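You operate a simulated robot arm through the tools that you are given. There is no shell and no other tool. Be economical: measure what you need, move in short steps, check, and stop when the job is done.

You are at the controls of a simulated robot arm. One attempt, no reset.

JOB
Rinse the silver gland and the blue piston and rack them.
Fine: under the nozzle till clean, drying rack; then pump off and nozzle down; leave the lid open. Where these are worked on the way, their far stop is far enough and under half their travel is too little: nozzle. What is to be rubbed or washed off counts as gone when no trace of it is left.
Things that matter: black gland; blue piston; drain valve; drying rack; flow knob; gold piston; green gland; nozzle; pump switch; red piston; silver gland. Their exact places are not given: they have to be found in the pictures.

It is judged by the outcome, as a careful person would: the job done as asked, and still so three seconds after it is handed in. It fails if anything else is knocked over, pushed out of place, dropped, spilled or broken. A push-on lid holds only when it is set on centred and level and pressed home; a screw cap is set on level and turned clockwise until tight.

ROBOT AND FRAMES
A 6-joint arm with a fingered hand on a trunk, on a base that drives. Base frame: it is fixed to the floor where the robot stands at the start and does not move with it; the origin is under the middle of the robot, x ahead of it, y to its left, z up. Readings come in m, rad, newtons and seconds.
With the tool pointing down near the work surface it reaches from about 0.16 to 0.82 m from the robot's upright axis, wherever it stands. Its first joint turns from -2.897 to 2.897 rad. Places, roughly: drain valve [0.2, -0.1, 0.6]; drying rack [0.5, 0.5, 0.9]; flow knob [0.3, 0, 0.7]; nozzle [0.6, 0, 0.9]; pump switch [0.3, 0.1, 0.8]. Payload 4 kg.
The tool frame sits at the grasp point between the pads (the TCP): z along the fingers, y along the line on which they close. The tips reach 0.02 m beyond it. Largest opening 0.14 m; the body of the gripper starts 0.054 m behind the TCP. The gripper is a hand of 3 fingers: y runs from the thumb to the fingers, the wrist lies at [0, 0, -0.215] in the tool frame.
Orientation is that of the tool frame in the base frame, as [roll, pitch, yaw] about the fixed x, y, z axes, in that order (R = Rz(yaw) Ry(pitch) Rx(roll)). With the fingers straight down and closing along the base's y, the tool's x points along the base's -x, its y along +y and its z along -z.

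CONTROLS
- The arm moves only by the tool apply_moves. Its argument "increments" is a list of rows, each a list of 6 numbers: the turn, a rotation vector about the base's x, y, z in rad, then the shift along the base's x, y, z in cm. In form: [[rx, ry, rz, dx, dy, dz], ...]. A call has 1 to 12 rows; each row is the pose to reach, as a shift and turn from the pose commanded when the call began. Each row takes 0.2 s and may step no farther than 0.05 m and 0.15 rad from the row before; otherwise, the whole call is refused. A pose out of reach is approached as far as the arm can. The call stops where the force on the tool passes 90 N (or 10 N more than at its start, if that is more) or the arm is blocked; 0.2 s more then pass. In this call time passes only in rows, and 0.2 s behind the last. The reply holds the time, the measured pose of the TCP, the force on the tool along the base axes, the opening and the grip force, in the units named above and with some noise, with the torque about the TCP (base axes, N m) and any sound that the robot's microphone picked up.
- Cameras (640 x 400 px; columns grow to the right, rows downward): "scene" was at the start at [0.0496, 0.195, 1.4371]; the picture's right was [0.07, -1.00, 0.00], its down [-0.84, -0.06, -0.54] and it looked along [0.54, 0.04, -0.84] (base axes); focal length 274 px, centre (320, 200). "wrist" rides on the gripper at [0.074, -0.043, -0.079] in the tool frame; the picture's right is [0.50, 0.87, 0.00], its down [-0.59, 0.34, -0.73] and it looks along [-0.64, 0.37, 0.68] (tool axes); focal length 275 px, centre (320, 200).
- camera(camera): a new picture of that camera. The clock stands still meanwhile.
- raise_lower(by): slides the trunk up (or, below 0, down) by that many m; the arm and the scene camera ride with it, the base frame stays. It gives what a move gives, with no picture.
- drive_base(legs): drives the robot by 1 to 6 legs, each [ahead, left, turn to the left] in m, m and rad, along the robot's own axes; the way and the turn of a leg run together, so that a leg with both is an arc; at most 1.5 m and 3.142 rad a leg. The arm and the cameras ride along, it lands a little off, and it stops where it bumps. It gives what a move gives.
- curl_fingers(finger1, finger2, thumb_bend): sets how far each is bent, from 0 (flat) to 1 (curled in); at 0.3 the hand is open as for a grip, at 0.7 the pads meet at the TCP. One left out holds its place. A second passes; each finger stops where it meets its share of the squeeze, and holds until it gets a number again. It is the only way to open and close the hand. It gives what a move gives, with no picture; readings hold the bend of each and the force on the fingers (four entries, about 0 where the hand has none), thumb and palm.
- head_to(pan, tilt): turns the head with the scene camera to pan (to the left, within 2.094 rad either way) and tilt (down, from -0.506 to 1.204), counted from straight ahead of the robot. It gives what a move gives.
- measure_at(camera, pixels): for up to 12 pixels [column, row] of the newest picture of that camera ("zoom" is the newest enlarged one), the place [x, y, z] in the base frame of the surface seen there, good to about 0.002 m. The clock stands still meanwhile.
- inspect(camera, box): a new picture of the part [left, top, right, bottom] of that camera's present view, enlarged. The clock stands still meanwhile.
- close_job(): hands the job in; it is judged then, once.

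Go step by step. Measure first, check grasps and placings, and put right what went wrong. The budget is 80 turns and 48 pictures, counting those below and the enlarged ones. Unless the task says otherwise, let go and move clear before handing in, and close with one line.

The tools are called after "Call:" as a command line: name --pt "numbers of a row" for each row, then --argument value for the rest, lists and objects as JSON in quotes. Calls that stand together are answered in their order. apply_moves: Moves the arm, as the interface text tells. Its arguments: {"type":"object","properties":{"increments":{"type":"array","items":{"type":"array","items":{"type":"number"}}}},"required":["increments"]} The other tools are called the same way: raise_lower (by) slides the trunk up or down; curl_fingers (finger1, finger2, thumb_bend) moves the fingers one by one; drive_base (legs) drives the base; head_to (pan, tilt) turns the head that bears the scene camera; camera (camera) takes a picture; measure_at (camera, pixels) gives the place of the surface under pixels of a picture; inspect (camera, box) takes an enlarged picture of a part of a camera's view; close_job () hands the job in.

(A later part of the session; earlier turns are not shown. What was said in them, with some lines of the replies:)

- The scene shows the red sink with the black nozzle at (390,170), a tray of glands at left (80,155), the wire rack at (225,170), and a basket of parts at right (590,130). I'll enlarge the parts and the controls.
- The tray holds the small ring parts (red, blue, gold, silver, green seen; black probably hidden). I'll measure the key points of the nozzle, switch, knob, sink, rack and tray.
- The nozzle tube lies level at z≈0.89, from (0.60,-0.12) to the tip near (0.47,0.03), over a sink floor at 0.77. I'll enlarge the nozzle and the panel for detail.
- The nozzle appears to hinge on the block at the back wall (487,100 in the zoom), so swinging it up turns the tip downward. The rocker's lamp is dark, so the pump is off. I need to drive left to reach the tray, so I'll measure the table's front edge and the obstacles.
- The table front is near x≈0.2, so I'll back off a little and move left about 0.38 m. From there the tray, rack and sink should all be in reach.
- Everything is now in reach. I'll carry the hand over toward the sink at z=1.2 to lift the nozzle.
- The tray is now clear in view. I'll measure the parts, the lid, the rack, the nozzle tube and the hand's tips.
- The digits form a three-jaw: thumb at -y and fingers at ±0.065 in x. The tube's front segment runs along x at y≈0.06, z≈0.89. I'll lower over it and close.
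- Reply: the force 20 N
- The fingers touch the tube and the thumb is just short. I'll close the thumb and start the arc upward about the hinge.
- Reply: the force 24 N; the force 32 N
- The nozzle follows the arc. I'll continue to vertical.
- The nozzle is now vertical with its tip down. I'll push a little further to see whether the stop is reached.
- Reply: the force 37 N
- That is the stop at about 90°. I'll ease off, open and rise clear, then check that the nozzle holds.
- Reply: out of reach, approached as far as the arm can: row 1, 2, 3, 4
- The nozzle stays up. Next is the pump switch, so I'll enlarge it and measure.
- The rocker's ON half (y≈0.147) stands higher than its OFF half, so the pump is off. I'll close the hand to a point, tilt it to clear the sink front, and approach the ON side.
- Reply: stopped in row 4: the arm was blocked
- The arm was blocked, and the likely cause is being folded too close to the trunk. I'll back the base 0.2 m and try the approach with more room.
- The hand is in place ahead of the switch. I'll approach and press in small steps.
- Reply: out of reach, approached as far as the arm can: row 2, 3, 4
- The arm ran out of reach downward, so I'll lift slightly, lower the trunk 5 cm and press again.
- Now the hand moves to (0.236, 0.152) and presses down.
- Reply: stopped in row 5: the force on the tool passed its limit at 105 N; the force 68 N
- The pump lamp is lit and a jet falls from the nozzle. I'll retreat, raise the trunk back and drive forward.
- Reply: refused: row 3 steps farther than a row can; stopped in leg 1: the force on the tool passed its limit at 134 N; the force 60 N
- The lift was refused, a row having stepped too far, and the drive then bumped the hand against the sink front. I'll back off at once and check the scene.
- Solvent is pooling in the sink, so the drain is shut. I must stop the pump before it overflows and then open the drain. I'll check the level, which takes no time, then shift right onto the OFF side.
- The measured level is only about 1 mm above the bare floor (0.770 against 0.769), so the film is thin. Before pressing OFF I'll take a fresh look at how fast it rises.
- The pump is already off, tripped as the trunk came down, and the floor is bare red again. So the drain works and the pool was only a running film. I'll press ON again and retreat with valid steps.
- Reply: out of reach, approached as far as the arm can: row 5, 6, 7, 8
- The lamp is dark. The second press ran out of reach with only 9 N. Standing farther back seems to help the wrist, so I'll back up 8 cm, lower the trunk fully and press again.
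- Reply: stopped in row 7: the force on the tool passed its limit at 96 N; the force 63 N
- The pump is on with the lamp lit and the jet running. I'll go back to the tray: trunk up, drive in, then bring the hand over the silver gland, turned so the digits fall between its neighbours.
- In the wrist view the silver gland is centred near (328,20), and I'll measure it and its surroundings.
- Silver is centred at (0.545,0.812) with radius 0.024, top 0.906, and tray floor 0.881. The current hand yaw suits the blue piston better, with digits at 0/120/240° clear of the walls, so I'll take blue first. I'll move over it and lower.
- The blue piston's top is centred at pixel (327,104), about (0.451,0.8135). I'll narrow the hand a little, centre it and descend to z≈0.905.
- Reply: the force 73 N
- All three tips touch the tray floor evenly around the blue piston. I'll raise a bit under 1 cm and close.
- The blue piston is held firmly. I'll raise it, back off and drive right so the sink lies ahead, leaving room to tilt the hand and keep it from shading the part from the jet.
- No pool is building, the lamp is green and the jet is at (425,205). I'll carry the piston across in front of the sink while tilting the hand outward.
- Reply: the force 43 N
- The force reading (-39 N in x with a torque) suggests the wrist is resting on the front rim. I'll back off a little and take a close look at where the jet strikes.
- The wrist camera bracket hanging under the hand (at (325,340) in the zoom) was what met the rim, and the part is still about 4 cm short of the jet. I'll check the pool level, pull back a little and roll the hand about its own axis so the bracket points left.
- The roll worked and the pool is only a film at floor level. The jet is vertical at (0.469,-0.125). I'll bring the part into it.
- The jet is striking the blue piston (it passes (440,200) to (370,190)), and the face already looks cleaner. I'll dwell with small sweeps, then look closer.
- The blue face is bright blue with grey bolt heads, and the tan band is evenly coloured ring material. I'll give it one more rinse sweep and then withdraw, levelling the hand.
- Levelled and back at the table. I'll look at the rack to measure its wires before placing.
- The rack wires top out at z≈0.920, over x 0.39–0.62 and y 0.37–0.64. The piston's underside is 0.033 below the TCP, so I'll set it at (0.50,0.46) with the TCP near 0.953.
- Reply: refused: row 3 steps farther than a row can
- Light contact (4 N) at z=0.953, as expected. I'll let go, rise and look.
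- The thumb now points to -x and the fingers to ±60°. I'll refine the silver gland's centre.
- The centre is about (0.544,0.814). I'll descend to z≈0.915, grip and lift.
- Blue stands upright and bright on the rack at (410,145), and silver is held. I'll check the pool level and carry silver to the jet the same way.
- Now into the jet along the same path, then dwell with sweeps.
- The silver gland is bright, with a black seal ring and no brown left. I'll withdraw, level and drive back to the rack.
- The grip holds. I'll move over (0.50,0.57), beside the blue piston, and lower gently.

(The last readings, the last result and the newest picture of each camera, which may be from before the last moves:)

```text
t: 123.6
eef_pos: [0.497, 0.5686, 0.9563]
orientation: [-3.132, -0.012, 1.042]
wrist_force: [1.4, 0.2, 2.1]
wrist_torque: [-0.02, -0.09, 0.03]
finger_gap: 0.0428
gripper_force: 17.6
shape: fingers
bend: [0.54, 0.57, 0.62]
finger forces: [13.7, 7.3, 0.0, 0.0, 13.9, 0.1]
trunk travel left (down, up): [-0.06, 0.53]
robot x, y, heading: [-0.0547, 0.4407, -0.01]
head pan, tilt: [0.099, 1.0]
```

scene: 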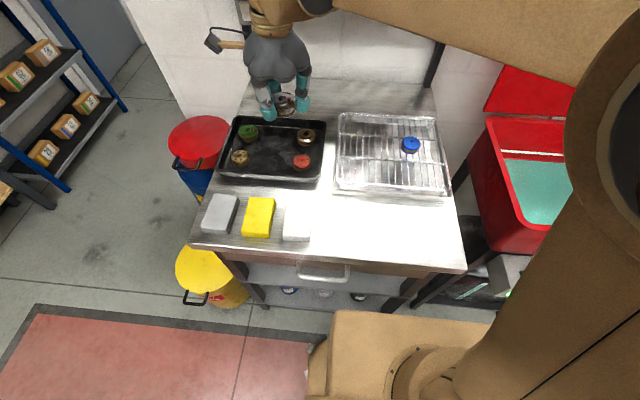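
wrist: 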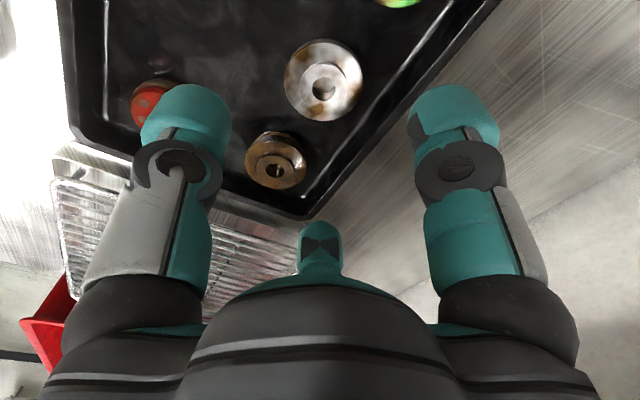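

Light contact has just begun. I'll go 2 mm further, release, rise and look.

Call:
apply_moves --pt "0 0 0 0 0 -0.2"

Call:
curl_fingers --finger1 0.46 --finger2 0.46 --thumb_bend 0.46

Call:
apply_moves --pt "0 0 0 0 0 3" --pt "0 0 0 0 0 7" --pt "0 0 0 0 0 11" --pt "0 0 0 -4 -2 13" --pt "0 0 0 -8 -4 15" --pt "0 0 0 -12 -6 17" --pt "0 0 0 -14 -10 18" --pt "0 0 0 -14 -14 18"

Call:
inspect --camera "scene" --box '[200, 90, 480, 220]'

```text
t: 124.0
eef_pos: [0.497, 0.5689, 0.9554]
orientation: [-3.131, -0.012, 1.042]
wrist_force: [-0.6, 1.5, 8.7]
wrist_torque: [-0.02, -0.31, 0.05]
finger_gap: 0.0426
gripper_force: 19.6
shape: fingers
bend: [0.54, 0.57, 0.62]
finger forces: [16.0, 8.4, 0.0, 0.0, 14.2, 0.1]
trunk travel left (down, up): [-0.06, 0.53]
robot x, y, heading: [-0.0566, 0.4416, -0.01]
head pan, tilt: [0.099, 1.0]
```

```text
t: 125.0
eef_pos: [0.4977, 0.5691, 0.9537]
orientation: [-3.132, -0.013, 1.041]
wrist_force: [0.6, -0.3, 0.9]
wrist_torque: [0.01, 0.02, 0.03]
finger_gap: 0.0762
gripper_force: 0.0
shape: fingers
bend: [0.46, 0.46, 0.46]
finger forces: [0.0, 0.0, 0.0, 0.0, 0.1, 0.0]
trunk travel left (down, up): [-0.06, 0.53]
robot x, y, heading: [-0.0552, 0.4425, -0.009]
head pan, tilt: [0.099, 1.0]
```

```text
t: 126.8
eef_pos: [0.3582, 0.4283, 1.1341]
orientation: [-3.132, -0.012, 1.041]
wrist_force: [0.0, -0.6, -1.1]
wrist_torque: [0.0, 0.0, 0.02]
finger_gap: 0.0763
gripper_force: 0.0
shape: fingers
bend: [0.46, 0.46, 0.46]
finger forces: [0.0, 0.1, 0.0, 0.1, 0.1, 0.1]
trunk travel left (down, up): [-0.06, 0.53]
robot x, y, heading: [-0.054, 0.439, -0.006]
head pan, tilt: [0.099, 1.0]
```

```text
2.29 times, centred on (340, 155) of scene
```

zoom: 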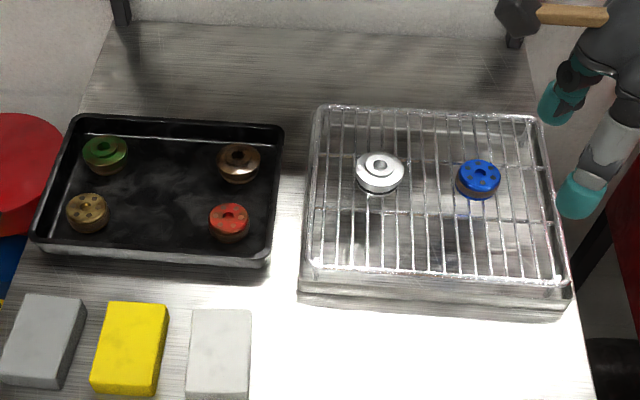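

Both parts stand upright and clean on the rack, and the tray's other parts are in place. Next is pump off: back up, trunk down, hand closed, and approach the OFF half (y≈0.10).

Call:
drive_base --legs '[[-0.29, -0.08, 0]]'

Call:
curl_fingers --finger1 0.7 --finger2 0.7 --thumb_bend 0.7

Call:
raise_lower --by -0.06

Call:
head_to --pan -0.45 --tilt 0.8

```text
t: 128.8
eef_pos: [0.0709, 0.3505, 1.1347]
orientation: [-3.132, -0.013, 1.045]
wrist_force: [-0.5, -0.1, 0.3]
wrist_torque: [-0.02, -0.03, 0.01]
finger_gap: 0.0762
gripper_force: 0.1
shape: fingers
bend: [0.46, 0.46, 0.46]
finger forces: [0.1, 0.0, 0.0, 0.0, 0.0, 0.1]
trunk travel left (down, up): [-0.06, 0.53]
robot x, y, heading: [-0.3431, 0.3646, -0.004]
head pan, tilt: [0.099, 1.0]
```

```text
t: 129.8
eef_pos: [0.0701, 0.3511, 1.1344]
orientation: [-3.131, -0.012, 1.043]
wrist_force: [0.2, 0.0, 0.5]
wrist_torque: [0.02, -0.03, -0.03]
finger_gap: 0.0043
gripper_force: 0.0
shape: fingers
bend: [0.69, 0.69, 0.7]
finger forces: [0.1, 0.1, 0.1, 0.0, 0.0, 0.0]
trunk travel left (down, up): [-0.06, 0.53]
robot x, y, heading: [-0.3457, 0.3656, -0.015]
head pan, tilt: [0.099, 1.0]
```

```text
t: 130.8
eef_pos: [0.0699, 0.3504, 1.0743]
orientation: [-3.131, -0.013, 1.043]
wrist_force: [-0.1, -0.2, 0.4]
wrist_torque: [0.0, -0.01, -0.01]
finger_gap: 0.0044
gripper_force: 0.0
shape: fingers
bend: [0.69, 0.69, 0.7]
finger forces: [0.0, 0.0, 0.0, 0.0, 0.1, 0.0]
trunk travel left (down, up): [0.0, 0.59]
robot x, y, heading: [-0.3413, 0.3642, -0.008]
head pan, tilt: [0.099, 1.0]
```

```text
t: 131.8
eef_pos: [0.0698, 0.351, 1.0752]
orientation: [-3.13, -0.013, 1.043]
wrist_force: [-0.5, 0.3, 0.9]
wrist_torque: [0.02, -0.03, -0.01]
finger_gap: 0.0043
gripper_force: 0.1
shape: fingers
bend: [0.69, 0.69, 0.7]
finger forces: [0.1, 0.1, 0.0, 0.0, 0.0, 0.0]
trunk travel left (down, up): [0.0, 0.59]
robot x, y, heading: [-0.3446, 0.3631, -0.005]
head pan, tilt: [-0.45, 0.799]
```

Call:
apply_moves --pt "0 -0.1 0 2 -4 0" --pt "0 -0.2 0 4 -8 0" --pt "0 -0.3 0 6 -12 0" --pt "0 -0.4 0 8 -16 -1" --pt "0 -0.5 0 10 -20 -2.5" --pt "0 -0.6 0 11.5 -23 -5" --pt "0 -0.6 0 12.4 -25.2 -8.5" --pt "0 -0.6 0 12.4 -25.2 -12.5" --pt "0 -0.6 0 12.4 -25.2 -16" --pt "0 -0.6 0 12.4 -25.2 -19"

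Call:
apply_moves --pt "0 0 0 2 0 -4" --pt "0 0 0 4 0 -7" --pt "0 0 0 4 0 -9" --pt "0 0 0 4 0 -10" --pt "0 0 0 4 0 -10.5" --pt "0 0 0 4 0 -11" --pt "0 0 0 4 0 -11.5" --pt "0 0 0 4 0 -12"

Call:
inspect --camera "scene" --box '[280, 20, 440, 260]'

```text
t: 134.0
eef_pos: [0.1944, 0.0995, 0.8851]
orientation: [2.616, -0.3, 1.131]
wrist_force: [0.3, 0.3, -0.3]
wrist_torque: [0.01, -0.01, -0.04]
finger_gap: 0.004
gripper_force: 0.0
shape: fingers
bend: [0.69, 0.69, 0.7]
finger forces: [0.0, 0.0, 0.0, 0.0, 0.0, 0.0]
trunk travel left (down, up): [0.0, 0.59]
robot x, y, heading: [-0.3424, 0.3633, -0.008]
head pan, tilt: [-0.45, 0.799]
```

```text
t: 135.7
eef_pos: [0.233, 0.0963, 0.775]
orientation: [2.598, -0.301, 1.13]
wrist_force: [-9.8, -2.1, 61.1]
wrist_torque: [-0.57, -0.21, -0.12]
finger_gap: 0.001
gripper_force: 52.7
shape: fingers
bend: [0.67, 0.69, 0.77]
finger forces: [0.1, 55.9, 0.0, 0.1, 48.6, 0.0]
trunk travel left (down, up): [0.0, 0.59]
robot x, y, heading: [-0.3433, 0.3686, -0.005]
head pan, tilt: [-0.45, 0.799]
stopped in row 8: the force on the tool passed its limit at 101 N (the readings are from after the stop); the commanded pose is now the measured one
```

```text
1.67 times, centred on (360, 140) of scene
```

zoom: 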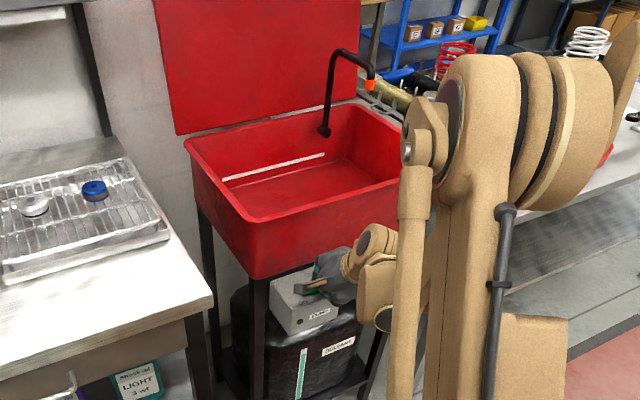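

The lamp is dark and the jet has stopped, so the pump is off. I'll retreat, raise the trunk and drive to the sink to lower the nozzle.

Call:
apply_moves --pt "0 0 0 -1.5 0 4" --pt "0 0 0 -3 0 8" --pt "0 0 0 -4 0 12" --pt "0 0 0 -4 0 16" --pt "0 0 0 -4 0 20" --pt "0 0 0 -4 2 24" --pt "0 0.12 0 -4 4 27" --pt "0 0.24 0 -4 8 29" --pt "0 0.36 0 -4 12 31" --pt "0 0.48 0 -4 16 34" --pt "0 0.6 0 -4 20 36"

Call:
raise_lower --by 0.06

Call:
drive_base --legs '[[0, -0.17, 0], [0.26, 0, 0]]'

Call:
curl_fingers --finger1 0.4 --finger2 0.4 --thumb_bend 0.4

```text
t: 138.1
eef_pos: [0.1961, 0.2989, 1.1303]
orientation: [-3.138, -0.013, 1.041]
wrist_force: [0.1, -0.1, 1.0]
wrist_torque: [0.01, 0.0, 0.02]
finger_gap: 0.0037
gripper_force: 0.2
shape: fingers
bend: [0.69, 0.69, 0.7]
finger forces: [0.0, 0.0, 0.1, 0.0, 0.0, 0.0]
trunk travel left (down, up): [0.0, 0.59]
robot x, y, heading: [-0.3394, 0.3649, -0.006]
head pan, tilt: [-0.45, 0.799]
```

```text
t: 139.1
eef_pos: [0.1976, 0.2974, 1.1899]
orientation: [-3.14, -0.015, 1.041]
wrist_force: [0.4, 0.7, 0.8]
wrist_torque: [-0.01, 0.01, 0.02]
finger_gap: 0.0037
gripper_force: 0.1
shape: fingers
bend: [0.69, 0.69, 0.7]
finger forces: [0.0, 0.0, 0.0, 0.0, 0.0, 0.0]
trunk travel left (down, up): [-0.06, 0.53]
robot x, y, heading: [-0.3413, 0.3613, -0.008]
head pan, tilt: [-0.45, 0.799]
```

```text
t: 142.0
eef_pos: [0.4559, 0.1265, 1.1904]
orientation: [-3.139, -0.016, 1.044]
wrist_force: [0.1, 0.2, -0.9]
wrist_torque: [0.0, 0.04, -0.02]
finger_gap: 0.0038
gripper_force: 0.2
shape: fingers
bend: [0.69, 0.69, 0.7]
finger forces: [0.0, 0.0, 0.1, 0.0, 0.1, 0.0]
trunk travel left (down, up): [-0.06, 0.53]
robot x, y, heading: [-0.0815, 0.1974, -0.006]
head pan, tilt: [-0.45, 0.799]
```

```text
t: 143.0
eef_pos: [0.4565, 0.1278, 1.1915]
orientation: [-3.14, -0.014, 1.044]
wrist_force: [0.6, 0.6, -0.8]
wrist_torque: [0.03, 0.02, -0.01]
finger_gap: 0.0944
gripper_force: 0.1
shape: fingers
bend: [0.4, 0.4, 0.4]
finger forces: [0.0, 0.0, 0.1, 0.0, 0.0, 0.0]
trunk travel left (down, up): [-0.06, 0.53]
robot x, y, heading: [-0.0827, 0.1912, -0.005]
head pan, tilt: [-0.45, 0.799]
```

Now over the tube at (0.532,-0.123), then down, grip, and reverse the arc.

Call:
apply_moves --pt "0 0 0 1.3 -4.2 0" --pt "0 0 0 2.6 -8.4 0" --pt "0 0 0 3.9 -12.6 0" --pt "0 0 0 5.2 -16.8 0" --pt "0 0 0 6.5 -21 0" --pt "0 0 0 7.5 -25.1 0" --pt "0 0 0 7.5 -25.1 -4" --pt "0 0 0 7.5 -25.1 -8" --pt "0 0 0 7.5 -25.1 -12"

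Call:
curl_fingers --finger1 0.6 --finger2 0.66 --thumb_bend 0.6

Call:
camera --camera "wrist"

```text
t: 145.0
eef_pos: [0.5319, -0.125, 1.0716]
orientation: [-3.141, -0.014, 1.045]
wrist_force: [-0.5, 0.5, -0.7]
wrist_torque: [-0.01, 0.02, -0.02]
finger_gap: 0.0945
gripper_force: 0.1
shape: fingers
bend: [0.4, 0.4, 0.4]
finger forces: [0.1, 0.1, 0.0, 0.0, 0.1, 0.0]
trunk travel left (down, up): [-0.06, 0.53]
robot x, y, heading: [-0.082, 0.1898, -0.011]
head pan, tilt: [-0.45, 0.799]
```

```text
t: 146.0
eef_pos: [0.5328, -0.1236, 1.0708]
orientation: [-3.141, -0.015, 1.043]
wrist_force: [0.9, 2.8, -2.3]
wrist_torque: [0.0, 0.01, -0.01]
finger_gap: 0.0346
gripper_force: 1.8
shape: fingers
bend: [0.59, 0.66, 0.6]
finger forces: [1.6, 0.3, 0.0, 0.1, 1.2, 0.0]
trunk travel left (down, up): [-0.06, 0.53]
robot x, y, heading: [-0.0838, 0.1919, -0.007]
head pan, tilt: [-0.45, 0.799]
```

```text
2 pictures are left
```

wrist: 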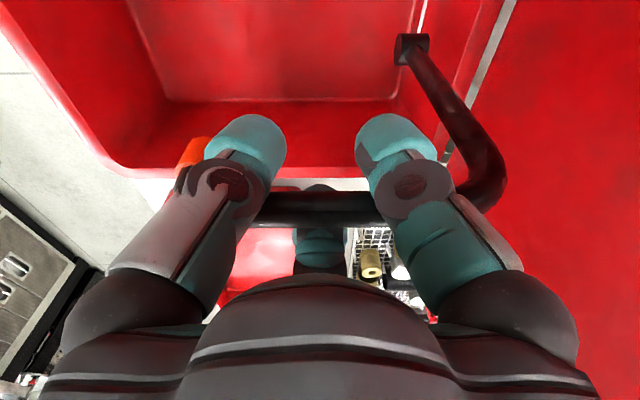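

The tube lies between the digits. I'll tighten the -y finger a touch and run the arc down.

Call:
curl_fingers --finger1 0.66 --finger2 0.72 --thumb_bend 0.66

Call:
apply_moves --pt "0 0 0 0 3.18 -0.28" --pt "0 0 0 0 6.26 -1.1" --pt "0 0 0 0 9.15 -2.45" --pt "0 0 0 0 11.76 -4.28" --pt "0 0 0 0 14 -6.54" --pt "0 0 0 0 15.85 -9.15" --pt "0 0 0 0 17.2 -12.04" --pt "0 0 0 0 18 -15.1" --pt "0 0 0 0 18.3 -18.3"

```text
t: 147.0
eef_pos: [0.5315, -0.1234, 1.0718]
orientation: [-3.139, -0.014, 1.044]
wrist_force: [-2.3, 9.2, -8.3]
wrist_torque: [-0.05, -0.01, -0.03]
finger_gap: 0.0267
gripper_force: 12.0
shape: fingers
bend: [0.61, 0.67, 0.63]
finger forces: [7.8, 7.5, 0.1, 0.0, 8.5, 0.0]
trunk travel left (down, up): [-0.06, 0.53]
robot x, y, heading: [-0.0811, 0.1903, -0.007]
head pan, tilt: [-0.45, 0.799]
```

```text
t: 149.0
eef_pos: [0.5322, 0.0655, 0.8875]
orientation: [3.14, -0.016, 1.047]
wrist_force: [4.2, 33.3, 0.6]
wrist_torque: [-0.46, 0.04, -0.15]
finger_gap: 0.0201
gripper_force: 18.3
shape: fingers
bend: [0.64, 0.72, 0.65]
finger forces: [15.0, 1.8, 0.0, 0.0, 19.5, 0.0]
trunk travel left (down, up): [-0.06, 0.53]
robot x, y, heading: [-0.085, 0.1936, -0.009]
head pan, tilt: [-0.45, 0.799]
```

The nozzle should be back at its low stop. I'll nudge it down slightly, release, and rise.

Call:
apply_moves --pt "0 0 0 0 -0.3 -0.8"

Call:
curl_fingers --finger1 0.35 --finger2 0.35 --thumb_bend 0.35

Call:
apply_moves --pt "0 0 0 0 0 4" --pt "0 0 0 0 0 8" --pt "0 0 0 0 0 12" --pt "0 0 0 0 0 16" --pt "0 0 0 0 0 20" --pt "0 0 0 -4 2 22" --pt "0 0 0 -8 4 24" --pt "0 0 0 -12 6 25" --pt "0 0 0 -14 10 26" --pt "0 0 0 -14 14 26" --pt "0 0 0 -14 18 26"

Call:
head_to --pan -0.1 --tilt 0.85

Call:
camera --camera "scene"

```text
t: 149.4
eef_pos: [0.5314, 0.0649, 0.8804]
orientation: [-3.141, -0.013, 1.049]
wrist_force: [4.4, 53.0, 0.7]
wrist_torque: [-0.77, 0.05, -0.27]
finger_gap: 0.0211
gripper_force: 27.6
shape: fingers
bend: [0.63, 0.72, 0.64]
finger forces: [23.3, 1.2, 0.1, 0.0, 31.3, 0.0]
trunk travel left (down, up): [-0.06, 0.53]
robot x, y, heading: [-0.083, 0.1904, -0.004]
head pan, tilt: [-0.45, 0.799]
```

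```text
t: 150.4
eef_pos: [0.5323, 0.055, 0.8787]
orientation: [3.14, -0.013, 1.043]
wrist_force: [-0.6, -0.1, -0.2]
wrist_torque: [0.01, 0.0, 0.03]
finger_gap: 0.1097
gripper_force: 0.0
shape: fingers
bend: [0.35, 0.35, 0.35]
finger forces: [0.0, 0.0, 0.0, 0.1, 0.1, 0.1]
trunk travel left (down, up): [-0.06, 0.53]
robot x, y, heading: [-0.0791, 0.1951, -0.003]
head pan, tilt: [-0.45, 0.799]
```

```text
t: 152.8
eef_pos: [0.3905, 0.2366, 1.139]
orientation: [-3.141, -0.014, 1.044]
wrist_force: [-0.4, -0.5, 0.2]
wrist_torque: [0.0, -0.02, 0.01]
finger_gap: 0.11
gripper_force: 0.1
shape: fingers
bend: [0.35, 0.35, 0.35]
finger forces: [0.0, 0.0, 0.1, 0.1, 0.0, 0.0]
trunk travel left (down, up): [-0.06, 0.53]
robot x, y, heading: [-0.0814, 0.1945, -0.005]
head pan, tilt: [-0.45, 0.799]
```

```text
t: 153.7
eef_pos: [0.3922, 0.2359, 1.1399]
orientation: [-3.141, -0.014, 1.045]
wrist_force: [1.0, -0.1, 0.5]
wrist_torque: [-0.01, -0.01, 0.02]
finger_gap: 0.1098
gripper_force: 0.1
shape: fingers
bend: [0.35, 0.35, 0.35]
finger forces: [0.0, 0.1, 0.1, 0.0, 0.0, 0.0]
trunk travel left (down, up): [-0.06, 0.53]
robot x, y, heading: [-0.0801, 0.1906, -0.004]
head pan, tilt: [-0.099, 0.85]
```

```text
1 pictures are left
```

scene: 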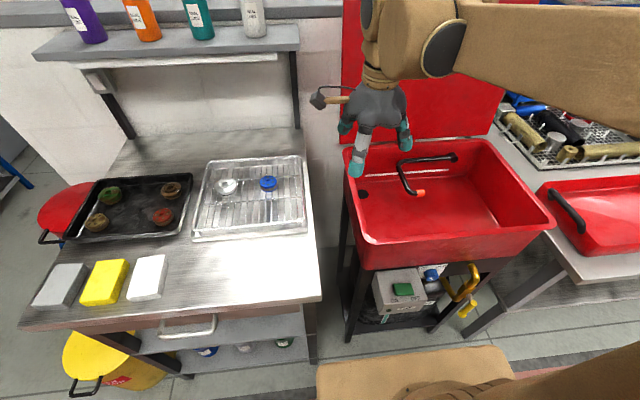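

Call:
measure_at --camera "scene" --pixels '[[420, 192], [407, 187], [401, 170], [430, 159], [454, 157]]'

Call:
inspect --camera "scene" --box '[340, 130, 500, 330]'

```text
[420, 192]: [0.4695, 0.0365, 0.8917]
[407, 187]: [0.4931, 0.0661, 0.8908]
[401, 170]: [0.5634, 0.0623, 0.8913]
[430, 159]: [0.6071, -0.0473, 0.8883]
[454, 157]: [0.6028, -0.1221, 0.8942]
```

```text
2.00 times, centred on (420, 230) of scene
```

zoom: 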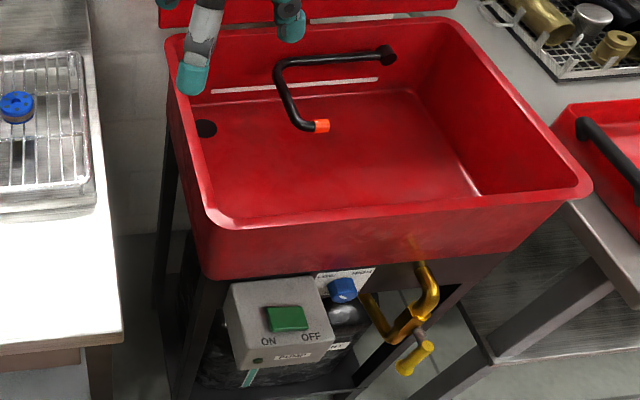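

The nozzle is back at its starting level (z≈0.89 along its length), the pump lamp is dark, the lid is open, both parts are on the rack and the hand is clear, so I'm handing in.

Call:
close_job

```text
The job is handed in.
```

The silver gland and the blue piston are rinsed and standing on the drying rack, the pump is off, the nozzle is down and the lid is still open. No dirt showed in close-ups of each part's upper face and visible side; I didn't photograph the undersides. Early on I drove the closed hand into the sink front (the force peaked at 134 N); I saw no damage and nothing out of place.
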